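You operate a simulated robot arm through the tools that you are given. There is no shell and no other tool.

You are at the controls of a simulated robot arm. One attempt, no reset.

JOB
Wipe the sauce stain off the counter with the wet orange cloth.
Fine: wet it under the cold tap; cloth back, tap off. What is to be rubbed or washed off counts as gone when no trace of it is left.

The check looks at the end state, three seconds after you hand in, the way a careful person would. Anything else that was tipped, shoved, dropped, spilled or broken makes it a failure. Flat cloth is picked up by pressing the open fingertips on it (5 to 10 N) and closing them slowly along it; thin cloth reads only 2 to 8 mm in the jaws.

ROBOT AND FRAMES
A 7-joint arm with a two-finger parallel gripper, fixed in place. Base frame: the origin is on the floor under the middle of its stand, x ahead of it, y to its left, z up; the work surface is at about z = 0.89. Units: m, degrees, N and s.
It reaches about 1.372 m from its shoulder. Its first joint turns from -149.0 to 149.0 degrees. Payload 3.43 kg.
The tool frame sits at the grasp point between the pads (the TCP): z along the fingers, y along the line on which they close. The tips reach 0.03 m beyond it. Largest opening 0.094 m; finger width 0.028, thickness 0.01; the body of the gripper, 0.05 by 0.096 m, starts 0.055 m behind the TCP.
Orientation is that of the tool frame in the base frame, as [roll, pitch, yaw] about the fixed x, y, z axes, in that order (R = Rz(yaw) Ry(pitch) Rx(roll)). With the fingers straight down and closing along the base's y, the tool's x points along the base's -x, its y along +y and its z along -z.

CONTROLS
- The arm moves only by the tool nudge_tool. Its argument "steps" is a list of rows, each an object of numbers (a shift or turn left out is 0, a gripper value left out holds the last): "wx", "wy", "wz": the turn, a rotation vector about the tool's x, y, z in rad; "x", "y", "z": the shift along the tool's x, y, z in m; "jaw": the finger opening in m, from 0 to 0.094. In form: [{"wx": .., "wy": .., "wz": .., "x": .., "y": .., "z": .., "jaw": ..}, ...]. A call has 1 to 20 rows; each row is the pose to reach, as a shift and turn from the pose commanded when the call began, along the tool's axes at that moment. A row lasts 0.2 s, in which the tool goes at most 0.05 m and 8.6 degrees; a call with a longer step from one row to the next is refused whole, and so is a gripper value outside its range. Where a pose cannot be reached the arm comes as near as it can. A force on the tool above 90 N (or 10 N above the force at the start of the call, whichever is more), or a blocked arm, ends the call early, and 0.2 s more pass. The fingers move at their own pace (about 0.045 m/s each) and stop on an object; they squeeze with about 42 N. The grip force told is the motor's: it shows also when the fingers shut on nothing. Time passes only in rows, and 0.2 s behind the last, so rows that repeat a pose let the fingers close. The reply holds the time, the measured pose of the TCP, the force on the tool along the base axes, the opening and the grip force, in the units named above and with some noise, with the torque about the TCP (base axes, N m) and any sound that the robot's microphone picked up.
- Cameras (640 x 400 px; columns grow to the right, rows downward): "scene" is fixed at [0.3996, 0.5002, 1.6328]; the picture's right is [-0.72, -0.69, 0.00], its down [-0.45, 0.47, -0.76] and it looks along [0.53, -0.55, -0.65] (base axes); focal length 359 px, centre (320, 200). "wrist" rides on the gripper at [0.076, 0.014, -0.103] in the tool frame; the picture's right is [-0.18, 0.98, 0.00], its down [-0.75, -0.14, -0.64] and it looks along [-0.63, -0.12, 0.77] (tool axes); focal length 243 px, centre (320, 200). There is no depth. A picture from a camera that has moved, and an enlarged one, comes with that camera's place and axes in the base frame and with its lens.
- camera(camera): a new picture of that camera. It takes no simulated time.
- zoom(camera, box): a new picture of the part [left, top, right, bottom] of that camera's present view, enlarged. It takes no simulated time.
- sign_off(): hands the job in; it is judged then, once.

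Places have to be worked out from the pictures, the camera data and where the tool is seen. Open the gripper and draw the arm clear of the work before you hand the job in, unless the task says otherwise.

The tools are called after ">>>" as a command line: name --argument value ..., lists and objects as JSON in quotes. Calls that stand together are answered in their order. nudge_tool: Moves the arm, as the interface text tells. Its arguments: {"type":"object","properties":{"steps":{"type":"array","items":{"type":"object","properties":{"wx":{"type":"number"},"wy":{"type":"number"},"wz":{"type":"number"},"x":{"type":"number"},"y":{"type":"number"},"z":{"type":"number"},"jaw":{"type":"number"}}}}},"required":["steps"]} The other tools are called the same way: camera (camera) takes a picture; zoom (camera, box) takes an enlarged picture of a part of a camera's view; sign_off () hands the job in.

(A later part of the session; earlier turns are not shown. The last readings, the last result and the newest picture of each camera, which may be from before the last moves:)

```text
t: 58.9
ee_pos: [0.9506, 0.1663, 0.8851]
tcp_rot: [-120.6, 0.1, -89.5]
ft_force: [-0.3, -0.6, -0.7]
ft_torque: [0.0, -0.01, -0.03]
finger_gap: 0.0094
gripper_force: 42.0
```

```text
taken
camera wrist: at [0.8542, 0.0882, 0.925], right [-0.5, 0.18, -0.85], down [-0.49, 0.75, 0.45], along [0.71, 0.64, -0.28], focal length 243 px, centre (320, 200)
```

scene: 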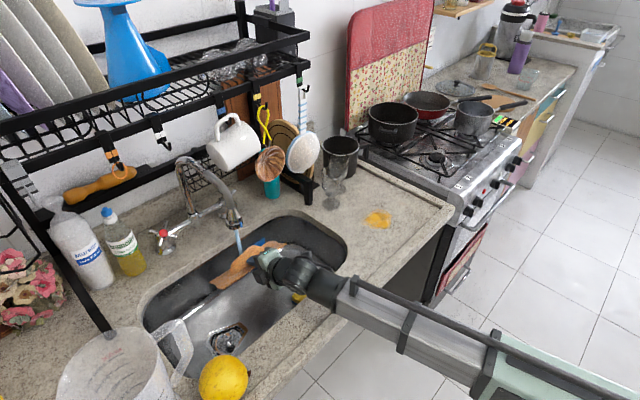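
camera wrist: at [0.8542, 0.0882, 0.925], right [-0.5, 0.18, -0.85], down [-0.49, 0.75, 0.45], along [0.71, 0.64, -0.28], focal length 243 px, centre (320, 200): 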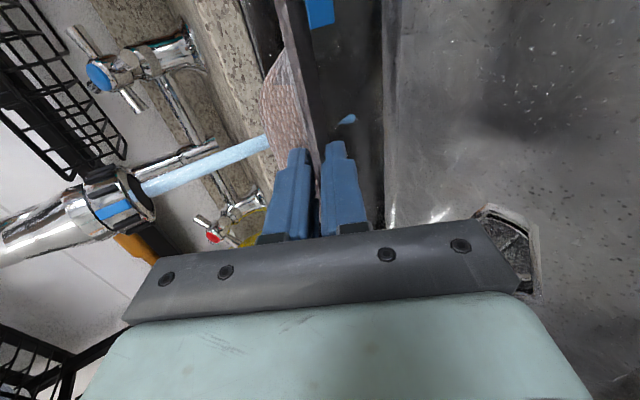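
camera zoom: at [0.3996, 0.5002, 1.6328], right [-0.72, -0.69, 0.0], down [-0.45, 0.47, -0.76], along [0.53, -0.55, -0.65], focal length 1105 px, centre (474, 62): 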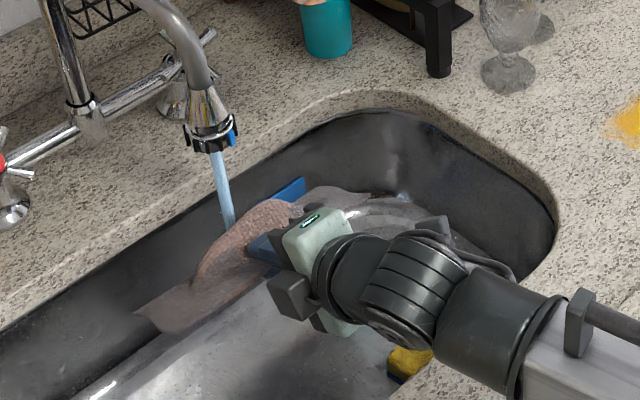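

The whole cloth is wet now. I'll back it out of the stream, hold it over the sink to drip for a few seconds, and look at the stain again.

>>> nudge_tool --steps '[{"x": 0.0, "y": -0.005, "z": -0.035}, {"x": 0.0, "y": -0.015, "z": -0.075}, {"x": 0.0, "y": -0.025, "z": -0.11}, {"x": 0.0, "y": -0.025, "z": -0.11}, {"x": 0.0, "y": -0.025, "z": -0.11}, {"x": 0.0, "y": -0.025, "z": -0.11}, {"x": 0.0, "y": -0.025, "z": -0.11}, {"x": 0.0, "y": -0.025, "z": -0.11}, {"x": 0.0, "y": -0.025, "z": -0.11}, {"x": 0.0, "y": -0.025, "z": -0.11}, {"x": 0.0, "y": -0.025, "z": -0.11}, {"x": 0.0, "y": -0.025, "z": -0.11}, {"x": 0.0, "y": -0.025, "z": -0.11}, {"x": 0.0, "y": -0.025, "z": -0.11}, {"x": 0.0, "y": -0.025, "z": -0.11}]'

>>> zoom --camera "scene" --box '[330, 180, 450, 260]'

>>> camera --camera "scene"

```text
t: 62.1
ee_pos: [0.8666, 0.1645, 0.9615]
tcp_rot: [-120.4, 0.2, -89.4]
ft_force: [0.5, -0.2, -0.3]
ft_torque: [-0.01, 0.05, 0.03]
finger_gap: 0.0094
gripper_force: 42.3
```

```text
5.00 times, centred on (390, 220) of scene
camera zoom: at [0.3996, 0.5002, 1.6328], right [-0.72, -0.69, 0.0], down [-0.45, 0.47, -0.76], along [0.53, -0.55, -0.65], focal length 1796 px, centre (-30, 100)
```

zoom: 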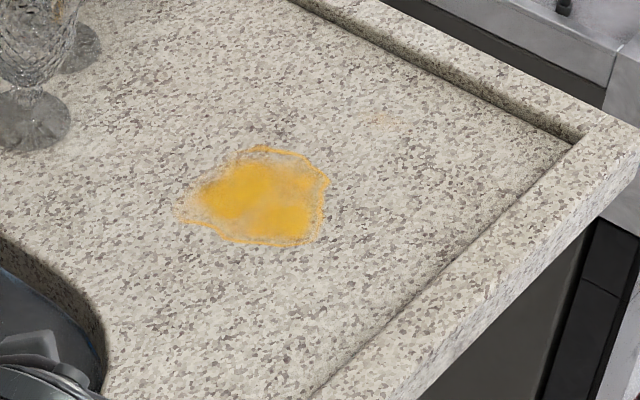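

```text
taken
```

scene: 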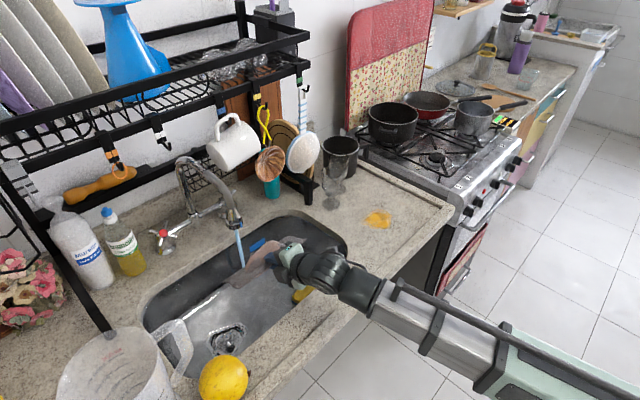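

Besides the main stain (x 0.785–0.855, y −0.235 to −0.135) there's a faint small spot at about (0.806, −0.29) that must go too. The cloth's 21 cm length along y covers both. I'll carry it back, up and over to the right, reducing the forward tilt to 30°.

>>> nudge_tool --steps '[{"z": -0.04, "y": -0.005}, {"z": -0.08, "y": -0.01}, {"z": -0.12, "y": -0.016, "x": 0.015}, {"z": -0.159, "y": -0.0214, "x": 0.04}, {"z": -0.159, "y": -0.0214, "x": 0.085, "wx": -0.1}, {"z": -0.159, "y": -0.0214, "x": 0.13, "wx": -0.2}, {"z": -0.159, "y": -0.0214, "x": 0.175, "wx": -0.3}, {"z": -0.159, "y": -0.0214, "x": 0.22, "wx": -0.4}, {"z": -0.159, "y": -0.0214, "x": 0.265, "wx": -0.5}, {"z": -0.159, "y": -0.0214, "x": 0.31, "wx": -0.52}, {"z": -0.159, "y": -0.0214, "x": 0.35, "wx": -0.52}, {"z": -0.159, "y": -0.0214, "x": 0.38, "wx": -0.52}, {"z": -0.159, "y": -0.0214, "x": 0.38, "wx": -0.52}]'

>>> camera --camera "scene"

>>> camera --camera "wrist"

```text
t: 64.9
ee_pos: [0.7452, -0.2162, 1.0629]
tcp_rot: [-150.1, 0.2, -89.5]
ft_force: [0.1, 0.8, -1.1]
ft_torque: [-0.03, 0.02, 0.03]
finger_gap: 0.0095
gripper_force: 42.1
```

```text
taken
```

scene: 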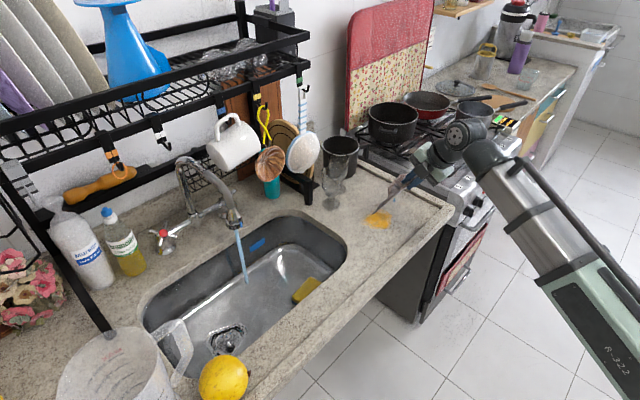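

```text
taken
camera wrist: at [0.6814, -0.2947, 1.1445], right [-0.85, 0.18, -0.49], down [-0.2, 0.75, 0.63], along [0.48, 0.64, -0.61], focal length 243 px, centre (320, 200)
```

wrist: 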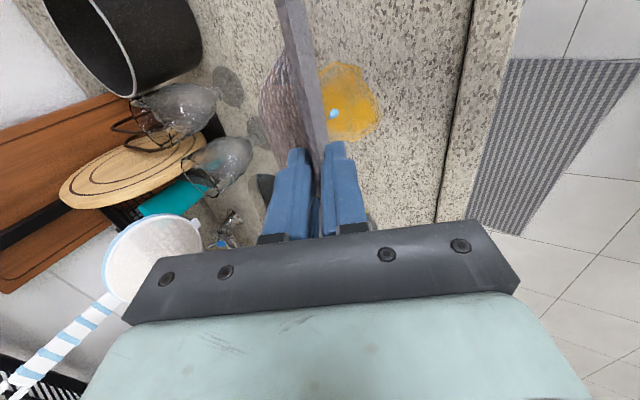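

The cloth hangs in position above the stain. I'll move it forward past the stain's far edge and lower it to just above the counter.

>>> nudge_tool --steps '[{"y": -0.037, "z": 0.021}, {"y": -0.0737, "z": 0.0424}, {"y": -0.0588, "z": 0.068}, {"y": -0.0438, "z": 0.0944}, {"y": -0.0438, "z": 0.0944}]'

>>> zoom --camera "scene" --box '[320, 120, 480, 250]'

>>> camera --camera "wrist"

```text
t: 66.1
ee_pos: [0.8299, -0.2156, 0.999]
tcp_rot: [-150.0, 0.1, -89.4]
ft_force: [0.0, -0.4, -0.6]
ft_torque: [-0.02, 0.0, -0.04]
finger_gap: 0.0094
gripper_force: 41.4
```

```text
3.08 times, centred on (400, 185) of scene
camera zoom: at [0.3996, 0.5002, 1.6328], right [-0.72, -0.69, 0.0], down [-0.45, 0.47, -0.76], along [0.53, -0.55, -0.65], focal length 1105 px, centre (74, 246)
```

zoom: 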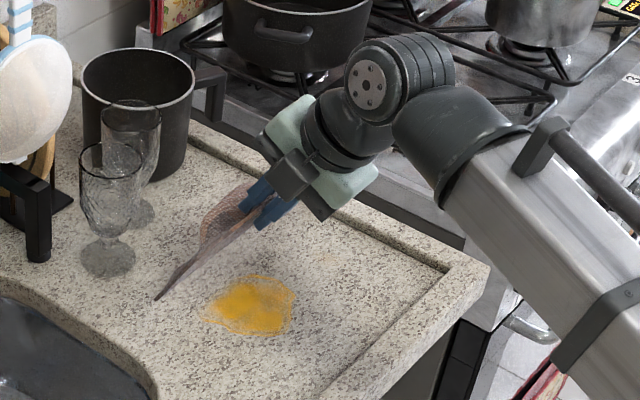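

```text
taken
camera wrist: at [0.7656, -0.293, 1.0817], right [-0.85, 0.18, -0.49], down [-0.21, 0.75, 0.63], along [0.48, 0.64, -0.61], focal length 243 px, centre (320, 200)
```

wrist: 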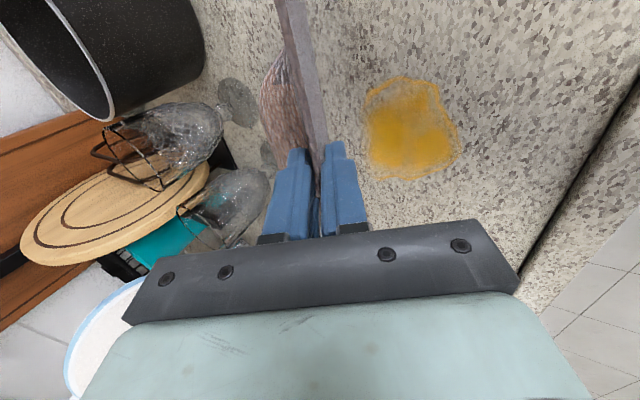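

The cloth's far edge is at about x 0.882, 5 cm short of the nearest glass and about 1.5 cm above the counter. I'll lower until it touches.

>>> nudge_tool --steps '[{"y": 0.002, "z": 0.0035}, {"y": 0.004, "z": 0.007}, {"y": 0.006, "z": 0.0104}]'

```text
t: 66.9
ee_pos: [0.8292, -0.2164, 0.9867]
tcp_rot: [-150.2, 0.0, -89.4]
ft_force: [0.4, -0.7, 0.4]
ft_torque: [0.0, -0.01, 0.0]
finger_gap: 0.0093
gripper_force: 41.3
```

>>> nudge_tool --steps '[{"y": 0.001, "z": 0.00175}, {"y": 0.002, "z": 0.0035}, {"y": 0.003, "z": 0.0052}]'

```text
t: 67.7
ee_pos: [0.8296, -0.2147, 0.9816]
tcp_rot: [-150.2, 0.1, -89.4]
ft_force: [0.2, 0.5, -0.6]
ft_torque: [-0.02, 0.03, 0.01]
finger_gap: 0.0091
gripper_force: 42.3
```

Still no contact at TCP z 0.9816, so I'll continue in small steps.

>>> nudge_tool --steps '[{"y": 0.001, "z": 0.00175}, {"y": 0.002, "z": 0.0035}, {"y": 0.003, "z": 0.0052}]'

>>> zoom --camera "scene" --box '[320, 160, 440, 250]'

```text
t: 68.5
ee_pos: [0.8297, -0.2159, 0.9764]
tcp_rot: [-150.3, 0.1, -89.4]
ft_force: [-0.1, 0.4, -0.3]
ft_torque: [-0.03, 0.04, 0.02]
finger_gap: 0.0093
gripper_force: 41.5
```

```text
4.44 times, centred on (380, 205) of scene
camera zoom: at [0.3996, 0.5002, 1.6328], right [-0.72, -0.69, 0.0], down [-0.45, 0.47, -0.76], along [0.53, -0.55, -0.65], focal length 1596 px, centre (53, 178)
```

zoom: 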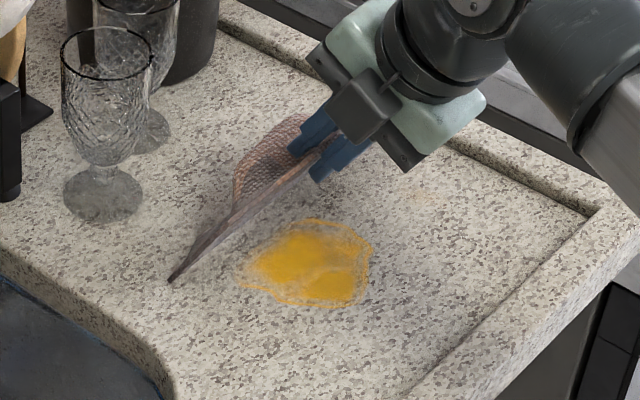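

>>> nudge_tool --steps '[{"y": 0.001, "z": 0.00175}, {"y": 0.002, "z": 0.0035}]'

```text
t: 69.1
ee_pos: [0.831, -0.2156, 0.9716]
tcp_rot: [-150.3, 0.1, -89.4]
ft_force: [0.1, 0.4, -0.6]
ft_torque: [0.02, -0.01, 0.01]
finger_gap: 0.0092
gripper_force: 42.2
```

>>> nudge_tool --steps '[{"y": 0.001, "z": 0.00175}, {"y": 0.002, "z": 0.0035}, {"y": 0.003, "z": 0.0052}]'

>>> zoom --camera "scene" --box '[320, 160, 440, 250]'

```text
t: 69.9
ee_pos: [0.828, -0.2154, 0.9694]
tcp_rot: [-150.1, 0.0, -89.4]
ft_force: [-21.1, -2.3, 38.9]
ft_torque: [0.57, -0.06, 0.27]
finger_gap: 0.0092
gripper_force: 42.3
```

```text
4.44 times, centred on (380, 205) of scene
camera zoom: at [0.3996, 0.5002, 1.6328], right [-0.72, -0.69, 0.0], down [-0.45, 0.47, -0.76], along [0.53, -0.55, -0.65], focal length 1596 px, centre (53, 178)
```

zoom: 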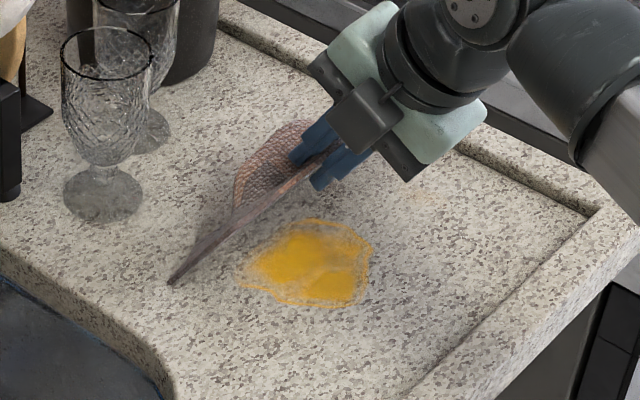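

Contact made, but at 44 N that's too stiff. I'll ease up about 3 mm to a light press and pull the cloth's edge toward me (−x) across the stain.

>>> nudge_tool --steps '[{"y": -0.0015, "z": -0.0026}, {"y": 0.0072, "z": -0.0076}, {"y": 0.0158, "z": -0.0126}, {"y": 0.0245, "z": -0.0176}, {"y": 0.0332, "z": -0.0226}]'

>>> zoom --camera "scene" --box '[320, 160, 440, 250]'

```text
t: 71.1
ee_pos: [0.7901, -0.2148, 0.9687]
tcp_rot: [-150.1, 0.1, -89.4]
ft_force: [0.5, 0.8, 1.7]
ft_torque: [-0.05, -0.05, 0.01]
finger_gap: 0.0097
gripper_force: 42.0
```

```text
4.44 times, centred on (380, 205) of scene
camera zoom: at [0.3996, 0.5002, 1.6328], right [-0.72, -0.69, 0.0], down [-0.45, 0.47, -0.76], along [0.53, -0.55, -0.65], focal length 1596 px, centre (53, 178)
```

zoom: 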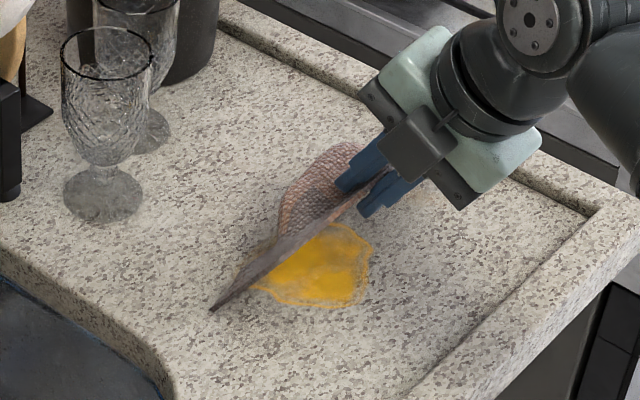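

The press dropped to under 2 N. I'll lower 1 mm and keep pulling across the stain.

>>> nudge_tool --steps '[{"y": 0.0005, "z": 0.0009}, {"y": 0.0092, "z": -0.0041}, {"y": 0.0178, "z": -0.0091}, {"y": 0.0265, "z": -0.0141}, {"y": 0.0352, "z": -0.0191}, {"y": 0.0438, "z": -0.0241}, {"y": 0.0525, "z": -0.0291}]'

>>> zoom --camera "scene" --box '[320, 160, 440, 250]'

>>> camera --camera "wrist"

```text
t: 72.7
ee_pos: [0.7299, -0.2162, 0.9687]
tcp_rot: [-150.1, 0.2, -89.4]
ft_force: [0.6, 1.1, 0.4]
ft_torque: [-0.04, -0.02, 0.03]
finger_gap: 0.0095
gripper_force: 41.9
```

```text
4.44 times, centred on (380, 205) of scene
camera zoom: at [0.3996, 0.5002, 1.6328], right [-0.72, -0.69, 0.0], down [-0.45, 0.47, -0.76], along [0.53, -0.55, -0.65], focal length 1596 px, centre (53, 178)
```

zoom: 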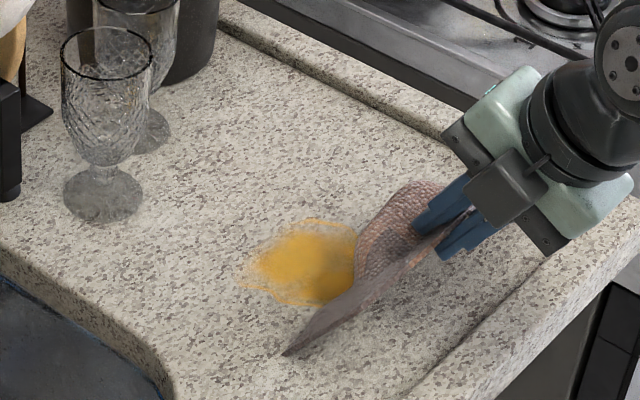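

```text
taken
camera wrist: at [0.6666, -0.2941, 1.051], right [-0.85, 0.18, -0.49], down [-0.21, 0.75, 0.63], along [0.48, 0.64, -0.61], focal length 243 px, centre (320, 200)
```

wrist: 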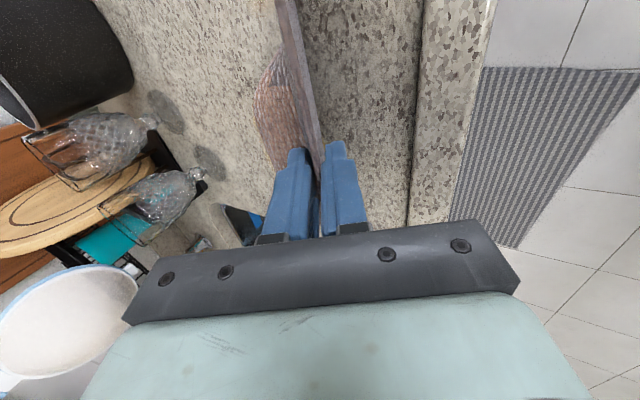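

The stain is still there, maybe a little fainter; the press was too light. I'll lift, go back past the far edge and make a firmer pull.

>>> nudge_tool --steps '[{"y": -0.005, "z": -0.0087}, {"y": -0.048, "z": 0.0162}, {"y": -0.091, "z": 0.0411}, {"y": -0.098, "z": 0.0511}, {"y": -0.0917, "z": 0.0499}, {"y": -0.0917, "z": 0.0499}]'

>>> zoom --camera "scene" --box '[320, 160, 440, 250]'

```text
t: 74.1
ee_pos: [0.8337, -0.216, 0.9709]
tcp_rot: [-150.2, 0.1, -89.4]
ft_force: [0.5, -1.3, 0.2]
ft_torque: [-0.03, 0.02, -0.01]
finger_gap: 0.0095
gripper_force: 41.9
```

```text
4.44 times, centred on (380, 205) of scene
camera zoom: at [0.3996, 0.5002, 1.6328], right [-0.72, -0.69, 0.0], down [-0.45, 0.47, -0.76], along [0.53, -0.55, -0.65], focal length 1596 px, centre (53, 178)
```

zoom: 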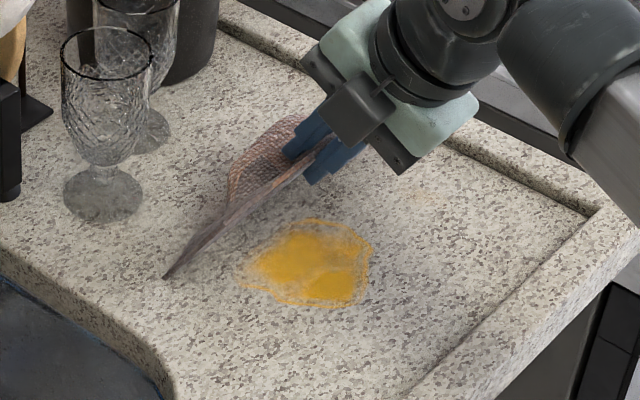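

The stain is unchanged, so it needs a real press. I'll lower in steps to about 10 N here.

>>> nudge_tool --steps '[{"y": 0.001, "z": 0.0017}, {"y": 0.0015, "z": 0.0026}]'

```text
t: 74.7
ee_pos: [0.8325, -0.2164, 0.9702]
tcp_rot: [-150.1, 0.0, -89.4]
ft_force: [-10.2, -4.2, 17.6]
ft_torque: [0.01, -0.05, -0.03]
finger_gap: 0.0096
gripper_force: 41.9
```

>>> nudge_tool --steps '[{"y": 0.0095, "z": -0.0041}, {"y": 0.0183, "z": -0.0085}, {"y": 0.027, "z": -0.0129}]'

>>> zoom --camera "scene" --box '[320, 160, 440, 250]'

```text
t: 75.5
ee_pos: [0.8049, -0.2152, 0.9659]
tcp_rot: [-150.1, 0.1, -89.5]
ft_force: [7.3, 0.5, 15.5]
ft_torque: [-0.01, -1.36, 0.03]
finger_gap: 0.0096
gripper_force: 41.8
```

```text
4.44 times, centred on (380, 205) of scene
camera zoom: at [0.3996, 0.5002, 1.6328], right [-0.72, -0.69, 0.0], down [-0.45, 0.47, -0.76], along [0.53, -0.55, -0.65], focal length 1596 px, centre (53, 178)
```

zoom: 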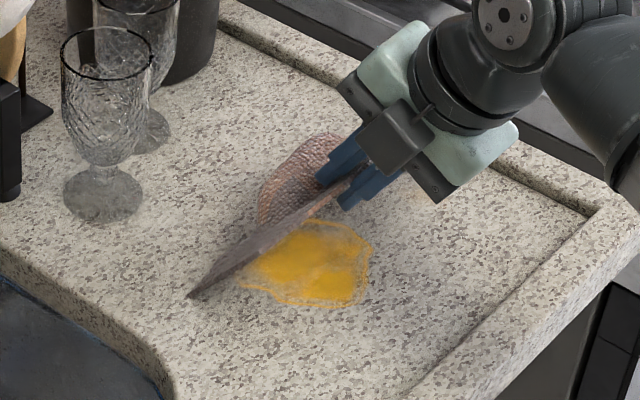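

15 N with some friction: now it's really rubbing. I'll keep pulling level across the stain.

>>> nudge_tool --steps '[{"y": 0.0087, "z": -0.005}, {"y": 0.0173, "z": -0.01}, {"y": 0.026, "z": -0.015}, {"y": 0.0347, "z": -0.02}, {"y": 0.0433, "z": -0.025}, {"y": 0.052, "z": -0.03}, {"y": 0.0607, "z": -0.035}]'

>>> zoom --camera "scene" --box '[320, 160, 440, 250]'

```text
t: 77.1
ee_pos: [0.7343, -0.2161, 0.9651]
tcp_rot: [-149.9, -0.1, -89.5]
ft_force: [6.3, -1.2, 15.3]
ft_torque: [-0.03, -1.33, -0.09]
finger_gap: 0.01
gripper_force: 42.2
```

```text
4.44 times, centred on (380, 205) of scene
camera zoom: at [0.3996, 0.5002, 1.6328], right [-0.72, -0.69, 0.0], down [-0.45, 0.47, -0.76], along [0.53, -0.55, -0.65], focal length 1596 px, centre (53, 178)
```

zoom: 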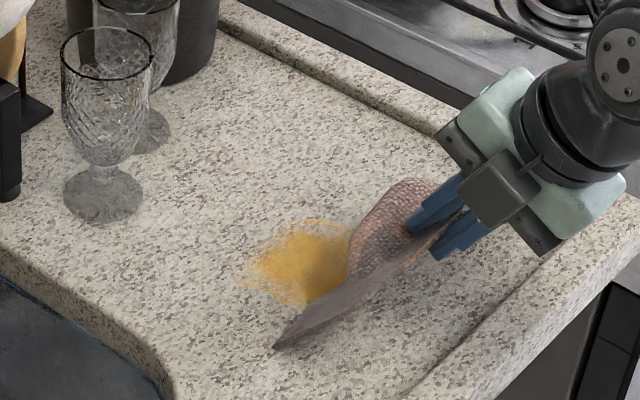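

The stain is visibly fading with a firm press. I'll repeat: lift, go forward, press and pull again.

>>> nudge_tool --steps '[{"y": -0.006, "z": -0.0104}, {"y": -0.045, "z": 0.012}, {"y": -0.084, "z": 0.0345}, {"y": -0.1014, "z": 0.0444}, {"y": -0.0974, "z": 0.0514}, {"y": -0.0949, "z": 0.0557}, {"y": -0.0862, "z": 0.0507}, {"y": -0.0775, "z": 0.0457}, {"y": -0.0689, "z": 0.0407}, {"y": -0.0602, "z": 0.0358}, {"y": -0.0515, "z": 0.0308}, {"y": -0.0429, "z": 0.0258}, {"y": -0.0342, "z": 0.0208}, {"y": -0.0255, "z": 0.0158}, {"y": -0.0168, "z": 0.0108}, {"y": -0.0082, "z": 0.0059}, {"y": 0.0005, "z": 0.0009}]'

>>> zoom --camera "scene" --box '[320, 160, 440, 250]'

```text
t: 80.7
ee_pos: [0.7352, -0.217, 0.9657]
tcp_rot: [-150.0, 0.2, -89.4]
ft_force: [6.4, -0.6, 16.4]
ft_torque: [-0.12, -1.29, -0.1]
finger_gap: 0.0097
gripper_force: 42.0
```

```text
4.44 times, centred on (380, 205) of scene
camera zoom: at [0.3996, 0.5002, 1.6328], right [-0.72, -0.69, 0.0], down [-0.45, 0.47, -0.76], along [0.53, -0.55, -0.65], focal length 1596 px, centre (53, 178)
```

zoom: 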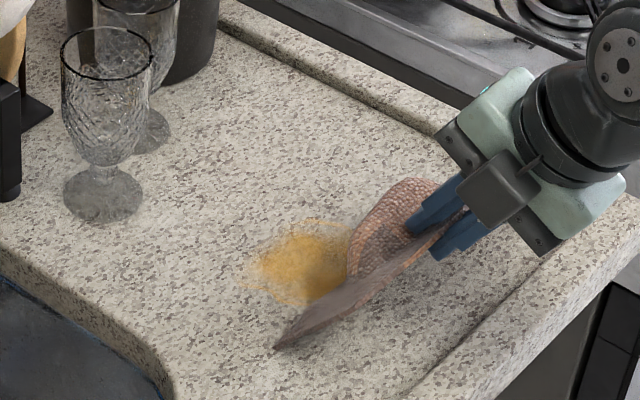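

Fading further. To save time I'll try rubbing in both directions without lifting, starting with a short forward push.

>>> nudge_tool --steps '[{"y": -0.0092, "z": 0.0041}, {"y": -0.0178, "z": 0.0091}, {"y": -0.0265, "z": 0.0141}, {"y": -0.0352, "z": 0.019}]'

```text
t: 81.7
ee_pos: [0.7753, -0.216, 0.9652]
tcp_rot: [-150.1, 0.1, -89.5]
ft_force: [-13.1, 0.0, 27.0]
ft_torque: [0.0, -0.37, 0.08]
finger_gap: 0.0097
gripper_force: 42.2
```

Forward rubbing works too (27 N normal). I'll do a longer back-and-forth scrub over the stain.

>>> nudge_tool --steps '[{"y": -0.0133, "z": 0.007}, {"y": -0.0263, "z": 0.0145}, {"y": -0.0393, "z": 0.022}, {"y": -0.0434, "z": 0.0249}, {"y": -0.0301, "z": 0.0179}, {"y": -0.0171, "z": 0.0104}, {"y": -0.0041, "z": 0.0029}, {"y": 0.0089, "z": -0.0046}, {"y": 0.0219, "z": -0.012}, {"y": 0.0349, "z": -0.0195}, {"y": 0.0479, "z": -0.027}, {"y": 0.0344, "z": -0.0204}, {"y": 0.0214, "z": -0.0129}, {"y": 0.0084, "z": -0.0054}, {"y": -0.0046, "z": 0.0021}, {"y": -0.0176, "z": 0.0095}, {"y": -0.0306, "z": 0.017}, {"y": -0.0436, "z": 0.0245}, {"y": -0.0301, "z": 0.0179}, {"y": -0.0171, "z": 0.0104}]'

>>> zoom --camera "scene" --box '[320, 160, 440, 250]'

```text
t: 85.9
ee_pos: [0.7935, -0.2173, 0.9661]
tcp_rot: [-150.3, 0.1, -89.3]
ft_force: [3.0, 0.1, 5.7]
ft_torque: [-0.04, -0.55, 0.02]
finger_gap: 0.0097
gripper_force: 42.0
```

```text
4.44 times, centred on (380, 205) of scene
camera zoom: at [0.3996, 0.5002, 1.6328], right [-0.72, -0.69, 0.0], down [-0.45, 0.47, -0.76], along [0.53, -0.55, -0.65], focal length 1596 px, centre (53, 178)
```

zoom: 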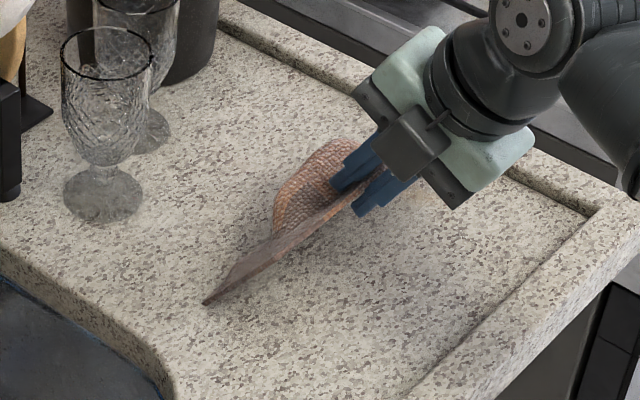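

The visible part of the counter looks clean now. I'll lift the cloth back and up toward the sink side and check the whole area.

>>> nudge_tool --steps '[{"y": -0.02, "z": -0.035}, {"y": -0.03, "z": -0.07, "x": -0.02}, {"y": -0.02, "z": -0.095, "x": -0.05}, {"y": -0.01, "z": -0.11, "x": -0.09}, {"y": -0.01, "z": -0.11, "x": -0.135}, {"y": -0.01, "z": -0.11, "x": -0.18}, {"y": -0.01, "z": -0.11, "x": -0.225}, {"y": -0.01, "z": -0.11, "x": -0.27}, {"y": -0.01, "z": -0.11, "x": -0.3}, {"y": -0.01, "z": -0.11, "x": -0.3}]'

>>> zoom --camera "scene" --box '[330, 180, 450, 260]'

>>> camera --camera "scene"

```text
t: 88.1
ee_pos: [0.7449, 0.0816, 1.065]
tcp_rot: [-150.1, 0.2, -89.5]
ft_force: [0.2, 0.1, -0.3]
ft_torque: [-0.01, 0.02, -0.02]
finger_gap: 0.0094
gripper_force: 42.1
```

```text
5.00 times, centred on (390, 220) of scene
camera zoom: at [0.3996, 0.5002, 1.6328], right [-0.72, -0.69, 0.0], down [-0.45, 0.47, -0.76], along [0.53, -0.55, -0.65], focal length 1796 px, centre (-30, 100)
```

zoom: 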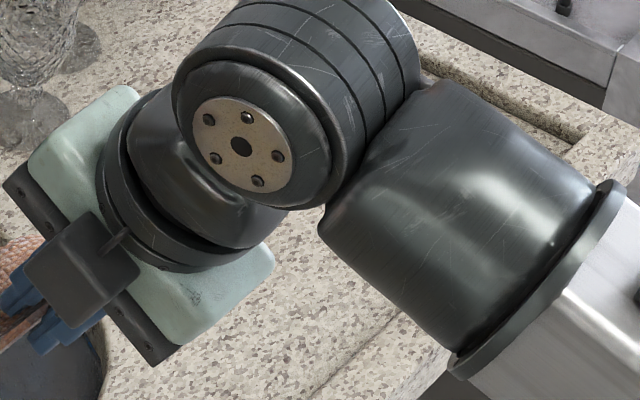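

```text
taken
```

scene: 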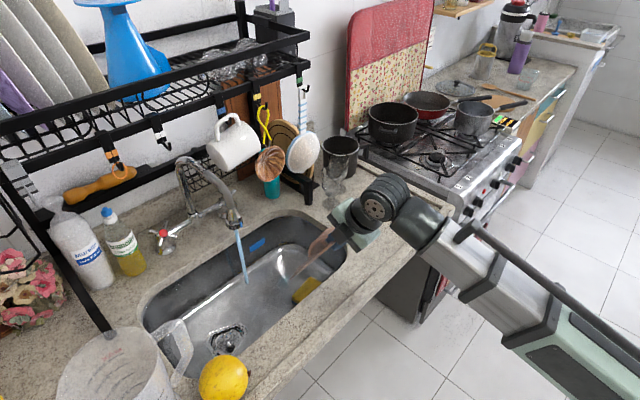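

The wrist blocks the view, so I'll move further left over the sink.

>>> nudge_tool --steps '[{"x": -0.04}, {"x": -0.08}, {"x": -0.105}, {"x": -0.105}]'

>>> zoom --camera "scene" --box '[330, 180, 450, 260]'

>>> camera --camera "wrist"

```text
t: 89.1
ee_pos: [0.7437, 0.1883, 1.0673]
tcp_rot: [-150.2, 0.1, -89.4]
ft_force: [-0.4, 0.5, -0.2]
ft_torque: [0.02, -0.01, -0.02]
finger_gap: 0.0092
gripper_force: 41.8
```

```text
5.00 times, centred on (390, 220) of scene
camera zoom: at [0.3996, 0.5002, 1.6328], right [-0.72, -0.69, 0.0], down [-0.45, 0.47, -0.76], along [0.53, -0.55, -0.65], focal length 1796 px, centre (-30, 100)
```

zoom: 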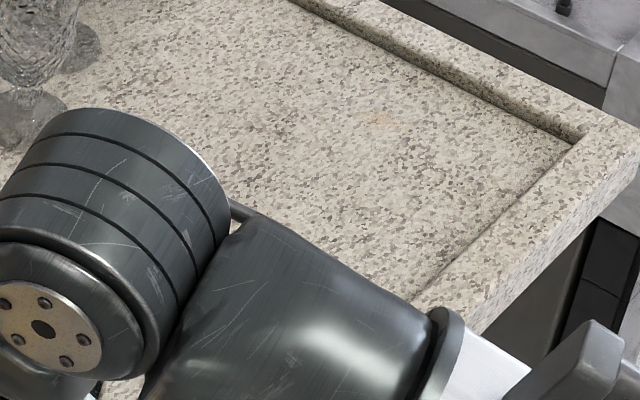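

```text
taken
camera wrist: at [0.6792, 0.1112, 1.1499], right [-0.85, 0.18, -0.49], down [-0.2, 0.75, 0.63], along [0.48, 0.64, -0.61], focal length 243 px, centre (320, 200)
```

wrist: 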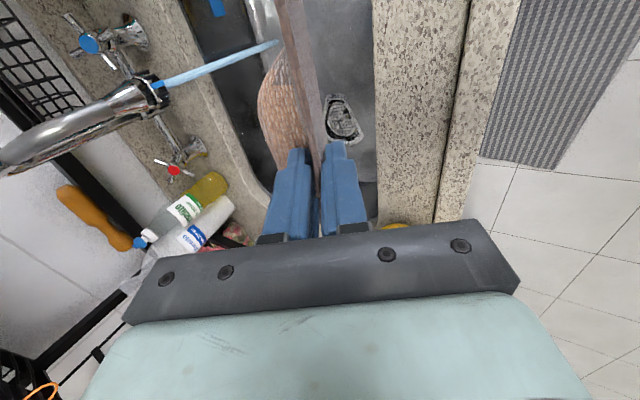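

The main area that's visible looks clean, but the faint spot at right still shows. I'll shift forward over the sink to unblock the rest of the view.

>>> nudge_tool --steps '[{"y": -0.0347, "z": 0.02}, {"y": -0.0694, "z": 0.04, "x": -0.02}, {"y": -0.0867, "z": 0.05, "x": -0.04}, {"y": -0.0867, "z": 0.05, "x": -0.04}]'

>>> zoom --camera "scene" --box '[330, 180, 450, 260]'

>>> zoom --camera "scene" --box '[350, 190, 420, 240]'

```text
t: 90.1
ee_pos: [0.8446, 0.2294, 1.0662]
tcp_rot: [-150.2, 0.2, -89.4]
ft_force: [-0.3, -1.2, -1.6]
ft_torque: [-0.01, 0.02, 0.0]
finger_gap: 0.0094
gripper_force: 42.0
```

```text
5.00 times, centred on (390, 220) of scene
camera zoom: at [0.3996, 0.5002, 1.6328], right [-0.72, -0.69, 0.0], down [-0.45, 0.47, -0.76], along [0.53, -0.55, -0.65], focal length 1796 px, centre (-30, 100)
```

zoom: 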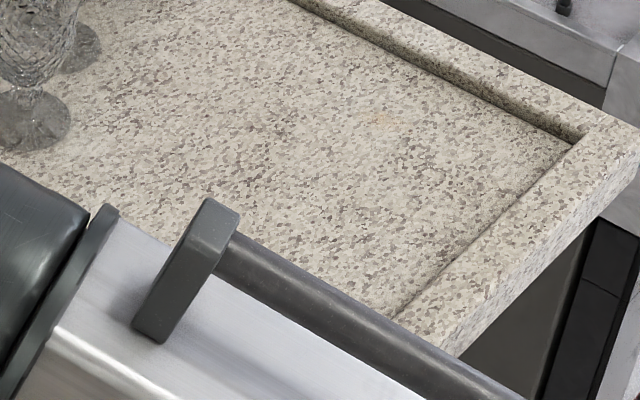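

```text
8.00 times, centred on (385, 215) of scene
camera zoom: at [0.3996, 0.5002, 1.6328], right [-0.72, -0.69, 0.0], down [-0.45, 0.47, -0.76], along [0.53, -0.55, -0.65], focal length 2874 px, centre (-200, 80)
```

zoom: 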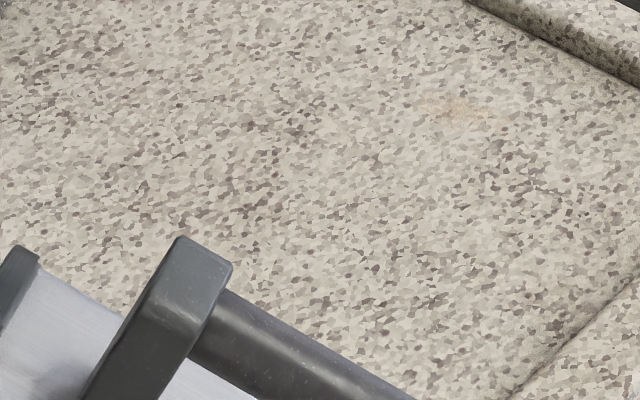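

The main stain is gone. The faint spot near (0.806, −0.29) remains; it was close to the cloth's end. I'll check how wet the cloth still looks before scrubbing there.

>>> camera --camera "scene"

>>> zoom --camera "wrist" --box '[220, 0, 420, 200]'

```text
taken
```

scene: 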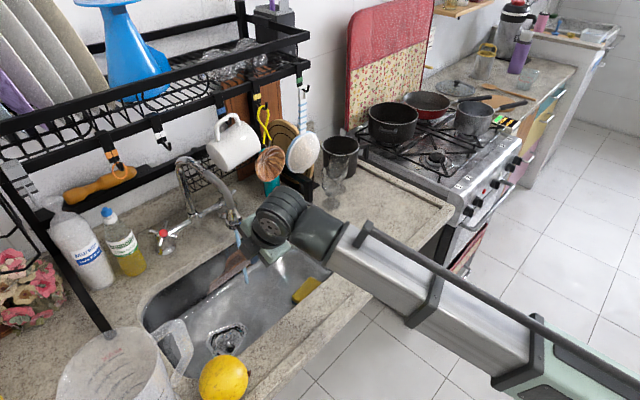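

```text
2.00 times, centred on (320, 100) of wrist
camera zoom: at [0.7806, 0.1518, 1.1487], right [-0.85, 0.18, -0.49], down [-0.2, 0.75, 0.63], along [0.48, 0.64, -0.61], focal length 485 px, centre (320, 400)
```

zoom: 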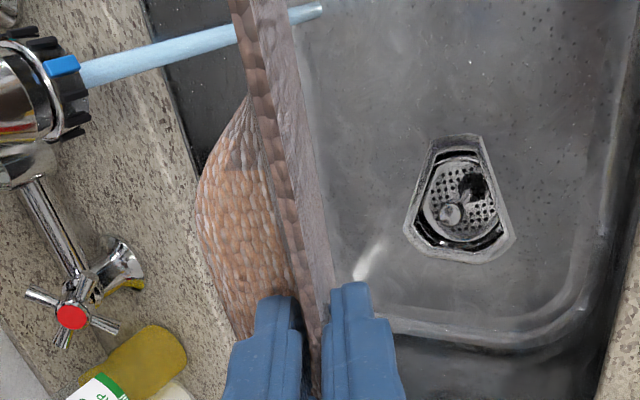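

The cloth is still mostly wet. I'll carry it back to the right and centre it a bit further right so the faint spot is well under the edge.

>>> nudge_tool --steps '[{"x": 0.02, "y": 0.03, "z": -0.017}, {"x": 0.045, "y": 0.06, "z": -0.034}, {"x": 0.085, "y": 0.0737, "z": -0.0424}, {"x": 0.13, "y": 0.0737, "z": -0.0424}, {"x": 0.177, "y": 0.0737, "z": -0.0424}, {"x": 0.224, "y": 0.0737, "z": -0.0424}, {"x": 0.271, "y": 0.0737, "z": -0.0424}, {"x": 0.318, "y": 0.0737, "z": -0.0424}, {"x": 0.365, "y": 0.0737, "z": -0.0424}, {"x": 0.412, "y": 0.0737, "z": -0.0424}, {"x": 0.45, "y": 0.0737, "z": -0.0424}, {"x": 0.47, "y": 0.0737, "z": -0.0424}, {"x": 0.47, "y": 0.0737, "z": -0.0424}]'

>>> camera --camera "wrist"

>>> zoom --camera "scene" --box '[320, 140, 480, 260]'

```text
t: 92.9
ee_pos: [0.7646, -0.2422, 1.0652]
tcp_rot: [-150.2, 0.1, -89.4]
ft_force: [-0.5, -0.5, -0.4]
ft_torque: [0.04, -0.02, 0.01]
finger_gap: 0.0092
gripper_force: 42.1
```

```text
taken
camera wrist: at [0.7013, -0.3199, 1.1484], right [-0.85, 0.18, -0.49], down [-0.21, 0.75, 0.63], along [0.48, 0.64, -0.61], focal length 243 px, centre (320, 200)
```

wrist: 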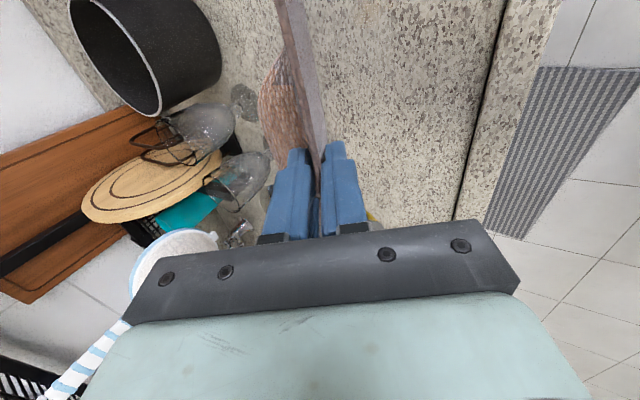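

```text
3.33 times, centred on (400, 200) of scene
camera zoom: at [0.3996, 0.5002, 1.6328], right [-0.72, -0.69, 0.0], down [-0.45, 0.47, -0.76], along [0.53, -0.55, -0.65], focal length 1197 px, centre (53, 200)
```

zoom: 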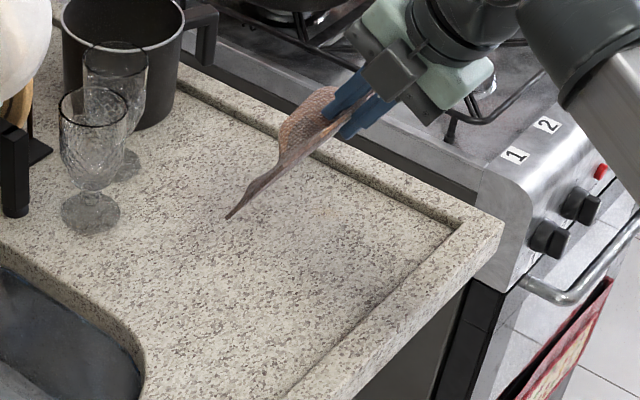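

The counter looks clean apart from that spot. I'll lower over it with a 1° roll to favour the right end, then check the contact force.

>>> nudge_tool --steps '[{"y": 0.02, "z": 0.0347, "wy": -0.008, "wz": 0.005}, {"y": 0.0374, "z": 0.065, "wy": -0.0173, "wz": 0.01}, {"y": 0.0449, "z": 0.078, "wy": -0.0173, "wz": 0.01}, {"y": 0.0479, "z": 0.0832, "wy": -0.0173, "wz": 0.01}, {"y": 0.0484, "z": 0.0841, "wy": -0.0173, "wz": 0.01}]'

```text
t: 94.1
ee_pos: [0.7635, -0.2416, 0.9684]
tcp_rot: [-150.0, 1.2, -89.4]
ft_force: [-5.8, 1.2, 11.6]
ft_torque: [-1.13, -0.11, -0.52]
finger_gap: 0.0093
gripper_force: 41.5
```

>>> nudge_tool --steps '[{"wy": 0.009, "wz": -0.005, "y": 0.001, "z": 0.0017}, {"wy": 0.012, "wz": -0.007, "y": 0.0015, "z": 0.0026}]'

```text
t: 94.7
ee_pos: [0.7623, -0.2405, 0.9661]
tcp_rot: [-149.9, 0.6, -89.4]
ft_force: [-14.0, -1.2, 28.2]
ft_torque: [0.7, -0.26, 0.18]
finger_gap: 0.0094
gripper_force: 41.7
```

Contact is now spread along the edge (28 N). Scrubbing back and forth over the spot.

>>> nudge_tool --steps '[{"y": 0.013, "z": -0.0075}, {"y": 0.026, "z": -0.015}, {"y": 0.039, "z": -0.0224}, {"y": 0.0256, "z": -0.0157}, {"y": 0.0126, "z": -0.0082}, {"y": -0.0004, "z": -0.0007}, {"y": -0.0134, "z": 0.0068}, {"y": -0.0264, "z": 0.0143}, {"y": -0.0394, "z": 0.0217}, {"y": -0.026, "z": 0.015}, {"y": -0.013, "z": 0.0075}, {"y": 0.0, "z": 0.0}, {"y": 0.013, "z": -0.0075}, {"y": 0.026, "z": -0.015}, {"y": 0.039, "z": -0.0224}, {"y": 0.0256, "z": -0.0157}, {"y": 0.0126, "z": -0.0082}, {"y": -0.0004, "z": -0.0007}, {"y": -0.0134, "z": 0.0068}, {"y": -0.0264, "z": 0.0143}]'

>>> zoom --camera "scene" --box '[350, 160, 450, 240]'

```text
t: 98.9
ee_pos: [0.7937, -0.2399, 0.9655]
tcp_rot: [-150.1, 0.4, -89.4]
ft_force: [-8.6, -0.7, 19.7]
ft_torque: [0.12, -0.25, 0.09]
finger_gap: 0.0095
gripper_force: 42.5
```

```text
5.00 times, centred on (400, 200) of scene
camera zoom: at [0.3996, 0.5002, 1.6328], right [-0.72, -0.69, 0.0], down [-0.45, 0.47, -0.76], along [0.53, -0.55, -0.65], focal length 1796 px, centre (-80, 200)
```

zoom: 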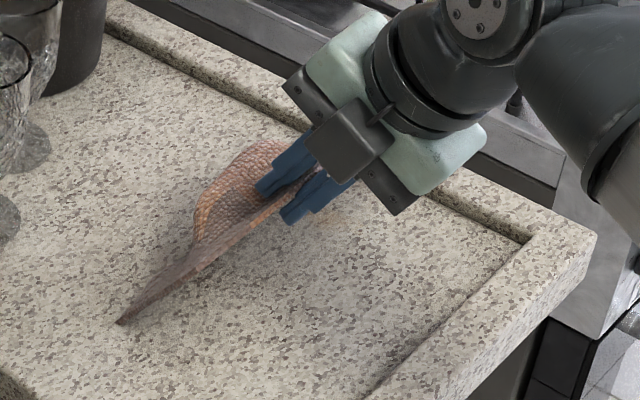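

>>> zoom --camera "scene" --box '[380, 190, 430, 225]'

```text
11.43 times, centred on (405, 208) of scene
camera zoom: at [0.3996, 0.5002, 1.6328], right [-0.72, -0.69, 0.0], down [-0.45, 0.47, -0.76], along [0.53, -0.55, -0.65], focal length 4105 px, centre (-651, 114)
```

zoom: 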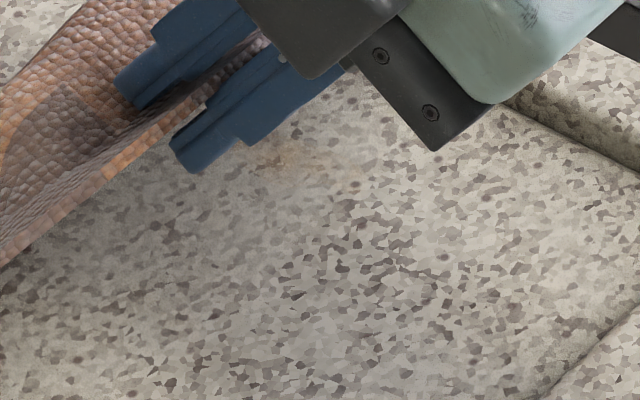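

A faint tan tint remains there. I'll lift off and compare it with the earlier picture at the same zoom.

>>> nudge_tool --steps '[{"y": -0.02, "z": -0.035}, {"y": -0.02, "z": -0.075}, {"y": -0.01, "z": -0.11}, {"y": -0.01, "z": -0.11, "x": -0.045}, {"y": -0.01, "z": -0.11, "x": -0.09}, {"y": -0.01, "z": -0.11, "x": -0.135}, {"y": -0.01, "z": -0.11, "x": -0.18}, {"y": -0.01, "z": -0.11, "x": -0.225}, {"y": -0.01, "z": -0.11, "x": -0.27}, {"y": -0.01, "z": -0.11, "x": -0.315}, {"y": -0.01, "z": -0.11, "x": -0.36}, {"y": -0.01, "z": -0.11, "x": -0.4}, {"y": -0.01, "z": -0.11, "x": -0.4}]'

>>> zoom --camera "scene" --box '[330, 180, 450, 260]'

>>> zoom --camera "scene" --box '[380, 190, 430, 225]'

```text
t: 101.7
ee_pos: [0.7414, 0.1569, 1.0687]
tcp_rot: [-150.2, 0.4, -89.4]
ft_force: [0.1, -0.5, -0.2]
ft_torque: [-0.03, 0.01, 0.01]
finger_gap: 0.0093
gripper_force: 42.2
```

```text
5.00 times, centred on (390, 220) of scene
camera zoom: at [0.3996, 0.5002, 1.6328], right [-0.72, -0.69, 0.0], down [-0.45, 0.47, -0.76], along [0.53, -0.55, -0.65], focal length 1796 px, centre (-30, 100)
```

zoom: 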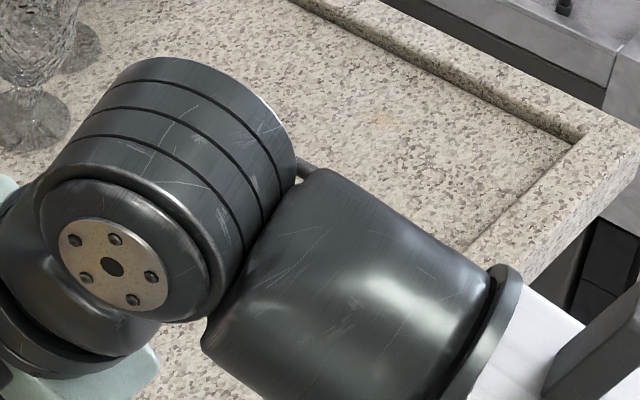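

```text
11.43 times, centred on (405, 208) of scene
camera zoom: at [0.3996, 0.5002, 1.6328], right [-0.72, -0.69, 0.0], down [-0.45, 0.47, -0.76], along [0.53, -0.55, -0.65], focal length 4105 px, centre (-651, 114)
```

zoom: 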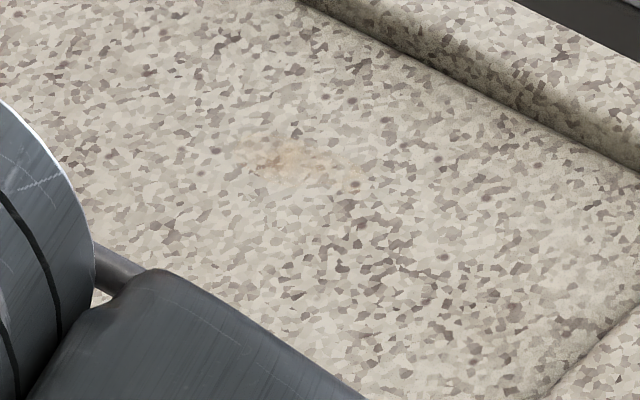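

The tint hasn't changed, so it may just be the granite, but I'll make sure. I'll turn the cloth 45° so its middle part (which cleaned well) can reach that spot without touching the raised lip.

>>> nudge_tool --steps '[{"x": 0.045}, {"x": 0.09}, {"x": 0.135}, {"x": 0.18}, {"x": 0.225}, {"x": 0.27}, {"x": 0.315, "wy": 0.05, "wz": 0.09}, {"x": 0.355, "wy": 0.11, "wz": 0.19}, {"x": 0.385, "wy": 0.175, "wz": 0.305}, {"x": 0.39, "wy": 0.24, "wz": 0.42}, {"x": 0.39, "wy": 0.305, "wz": 0.535}, {"x": 0.39, "wy": 0.36, "wz": 0.63}, {"x": 0.39, "wy": 0.391, "wz": 0.681}, {"x": 0.39, "wy": 0.391, "wz": 0.681}]'

>>> camera --camera "scene"

>>> camera --camera "wrist"

```text
t: 104.7
ee_pos: [0.7482, -0.2315, 1.0658]
tcp_rot: [-150.5, 0.3, -134.5]
ft_force: [-0.6, -0.3, -0.7]
ft_torque: [-0.01, 0.03, 0.0]
finger_gap: 0.0094
gripper_force: 42.3
```

```text
taken
```

scene: 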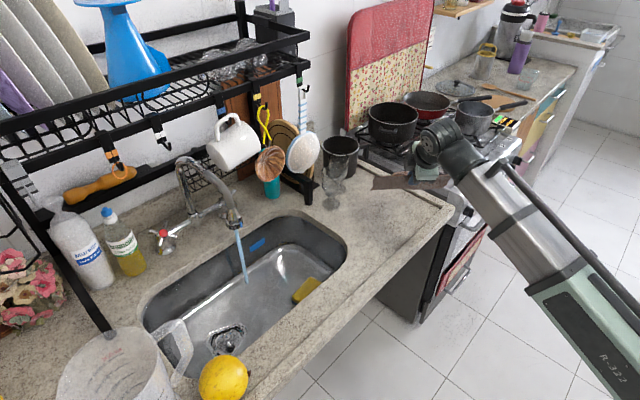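

```text
taken
camera wrist: at [0.6479, -0.2433, 1.1486], right [-0.48, 0.73, -0.48], down [0.39, 0.67, 0.63], along [0.79, 0.12, -0.61], focal length 243 px, centre (320, 200)
```

wrist: 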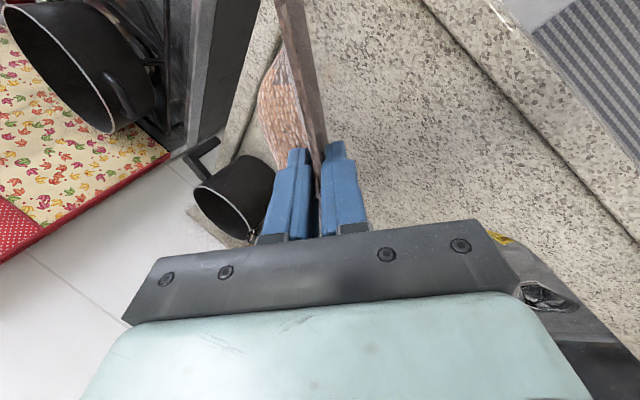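

>>> zoom --camera "wrist" --box '[260, 20, 480, 160]'

>>> zoom --camera "scene" --box '[350, 160, 450, 240]'

```text
2.86 times, centred on (370, 90) of wrist
camera zoom: at [0.6479, -0.2433, 1.1486], right [-0.48, 0.73, -0.48], down [0.39, 0.67, 0.63], along [0.79, 0.12, -0.61], focal length 693 px, centre (177, 514)
```

zoom: 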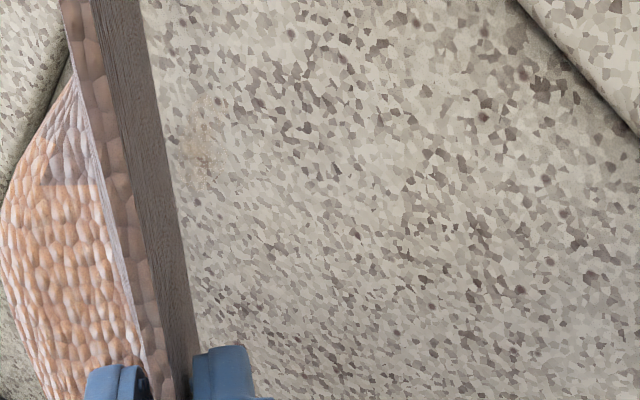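

```text
5.00 times, centred on (400, 200) of scene
camera zoom: at [0.3996, 0.5002, 1.6328], right [-0.72, -0.69, 0.0], down [-0.45, 0.47, -0.76], along [0.53, -0.55, -0.65], focal length 1796 px, centre (-80, 200)
```

zoom: 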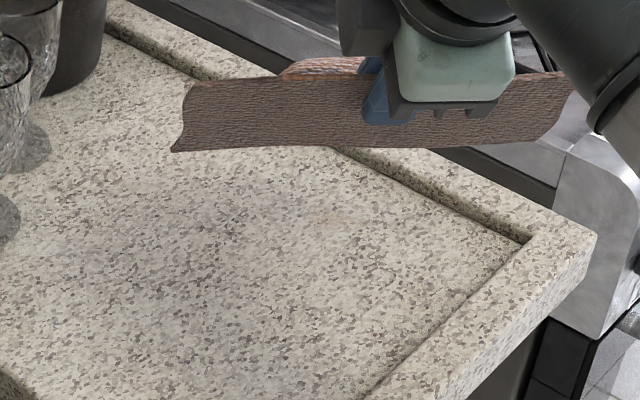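

I'll lower the middle of the cloth's edge onto that spot.

>>> nudge_tool --steps '[{"x": -0.029, "y": -0.0284, "z": 0.0164}, {"x": -0.029, "y": -0.006, "z": 0.0554}, {"x": -0.029, "y": 0.014, "z": 0.0901}, {"x": -0.029, "y": 0.019, "z": 0.0988}, {"x": -0.029, "y": 0.02, "z": 0.1005}, {"x": -0.029, "y": 0.0205, "z": 0.1014}]'

>>> zoom --camera "scene" --box '[350, 160, 450, 240]'

```text
t: 106.1
ee_pos: [0.7902, -0.2324, 0.9682]
tcp_rot: [-150.4, 0.4, -134.4]
ft_force: [-6.5, 8.9, 20.9]
ft_torque: [0.04, -0.07, -0.04]
finger_gap: 0.0091
gripper_force: 41.8
```

```text
5.00 times, centred on (400, 200) of scene
camera zoom: at [0.3996, 0.5002, 1.6328], right [-0.72, -0.69, 0.0], down [-0.45, 0.47, -0.76], along [0.53, -0.55, -0.65], focal length 1796 px, centre (-80, 200)
```

zoom: 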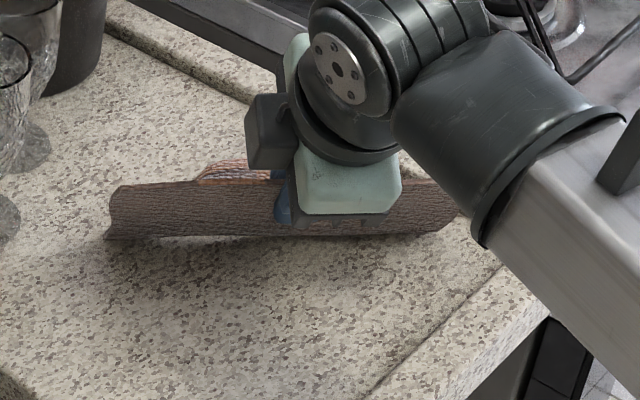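

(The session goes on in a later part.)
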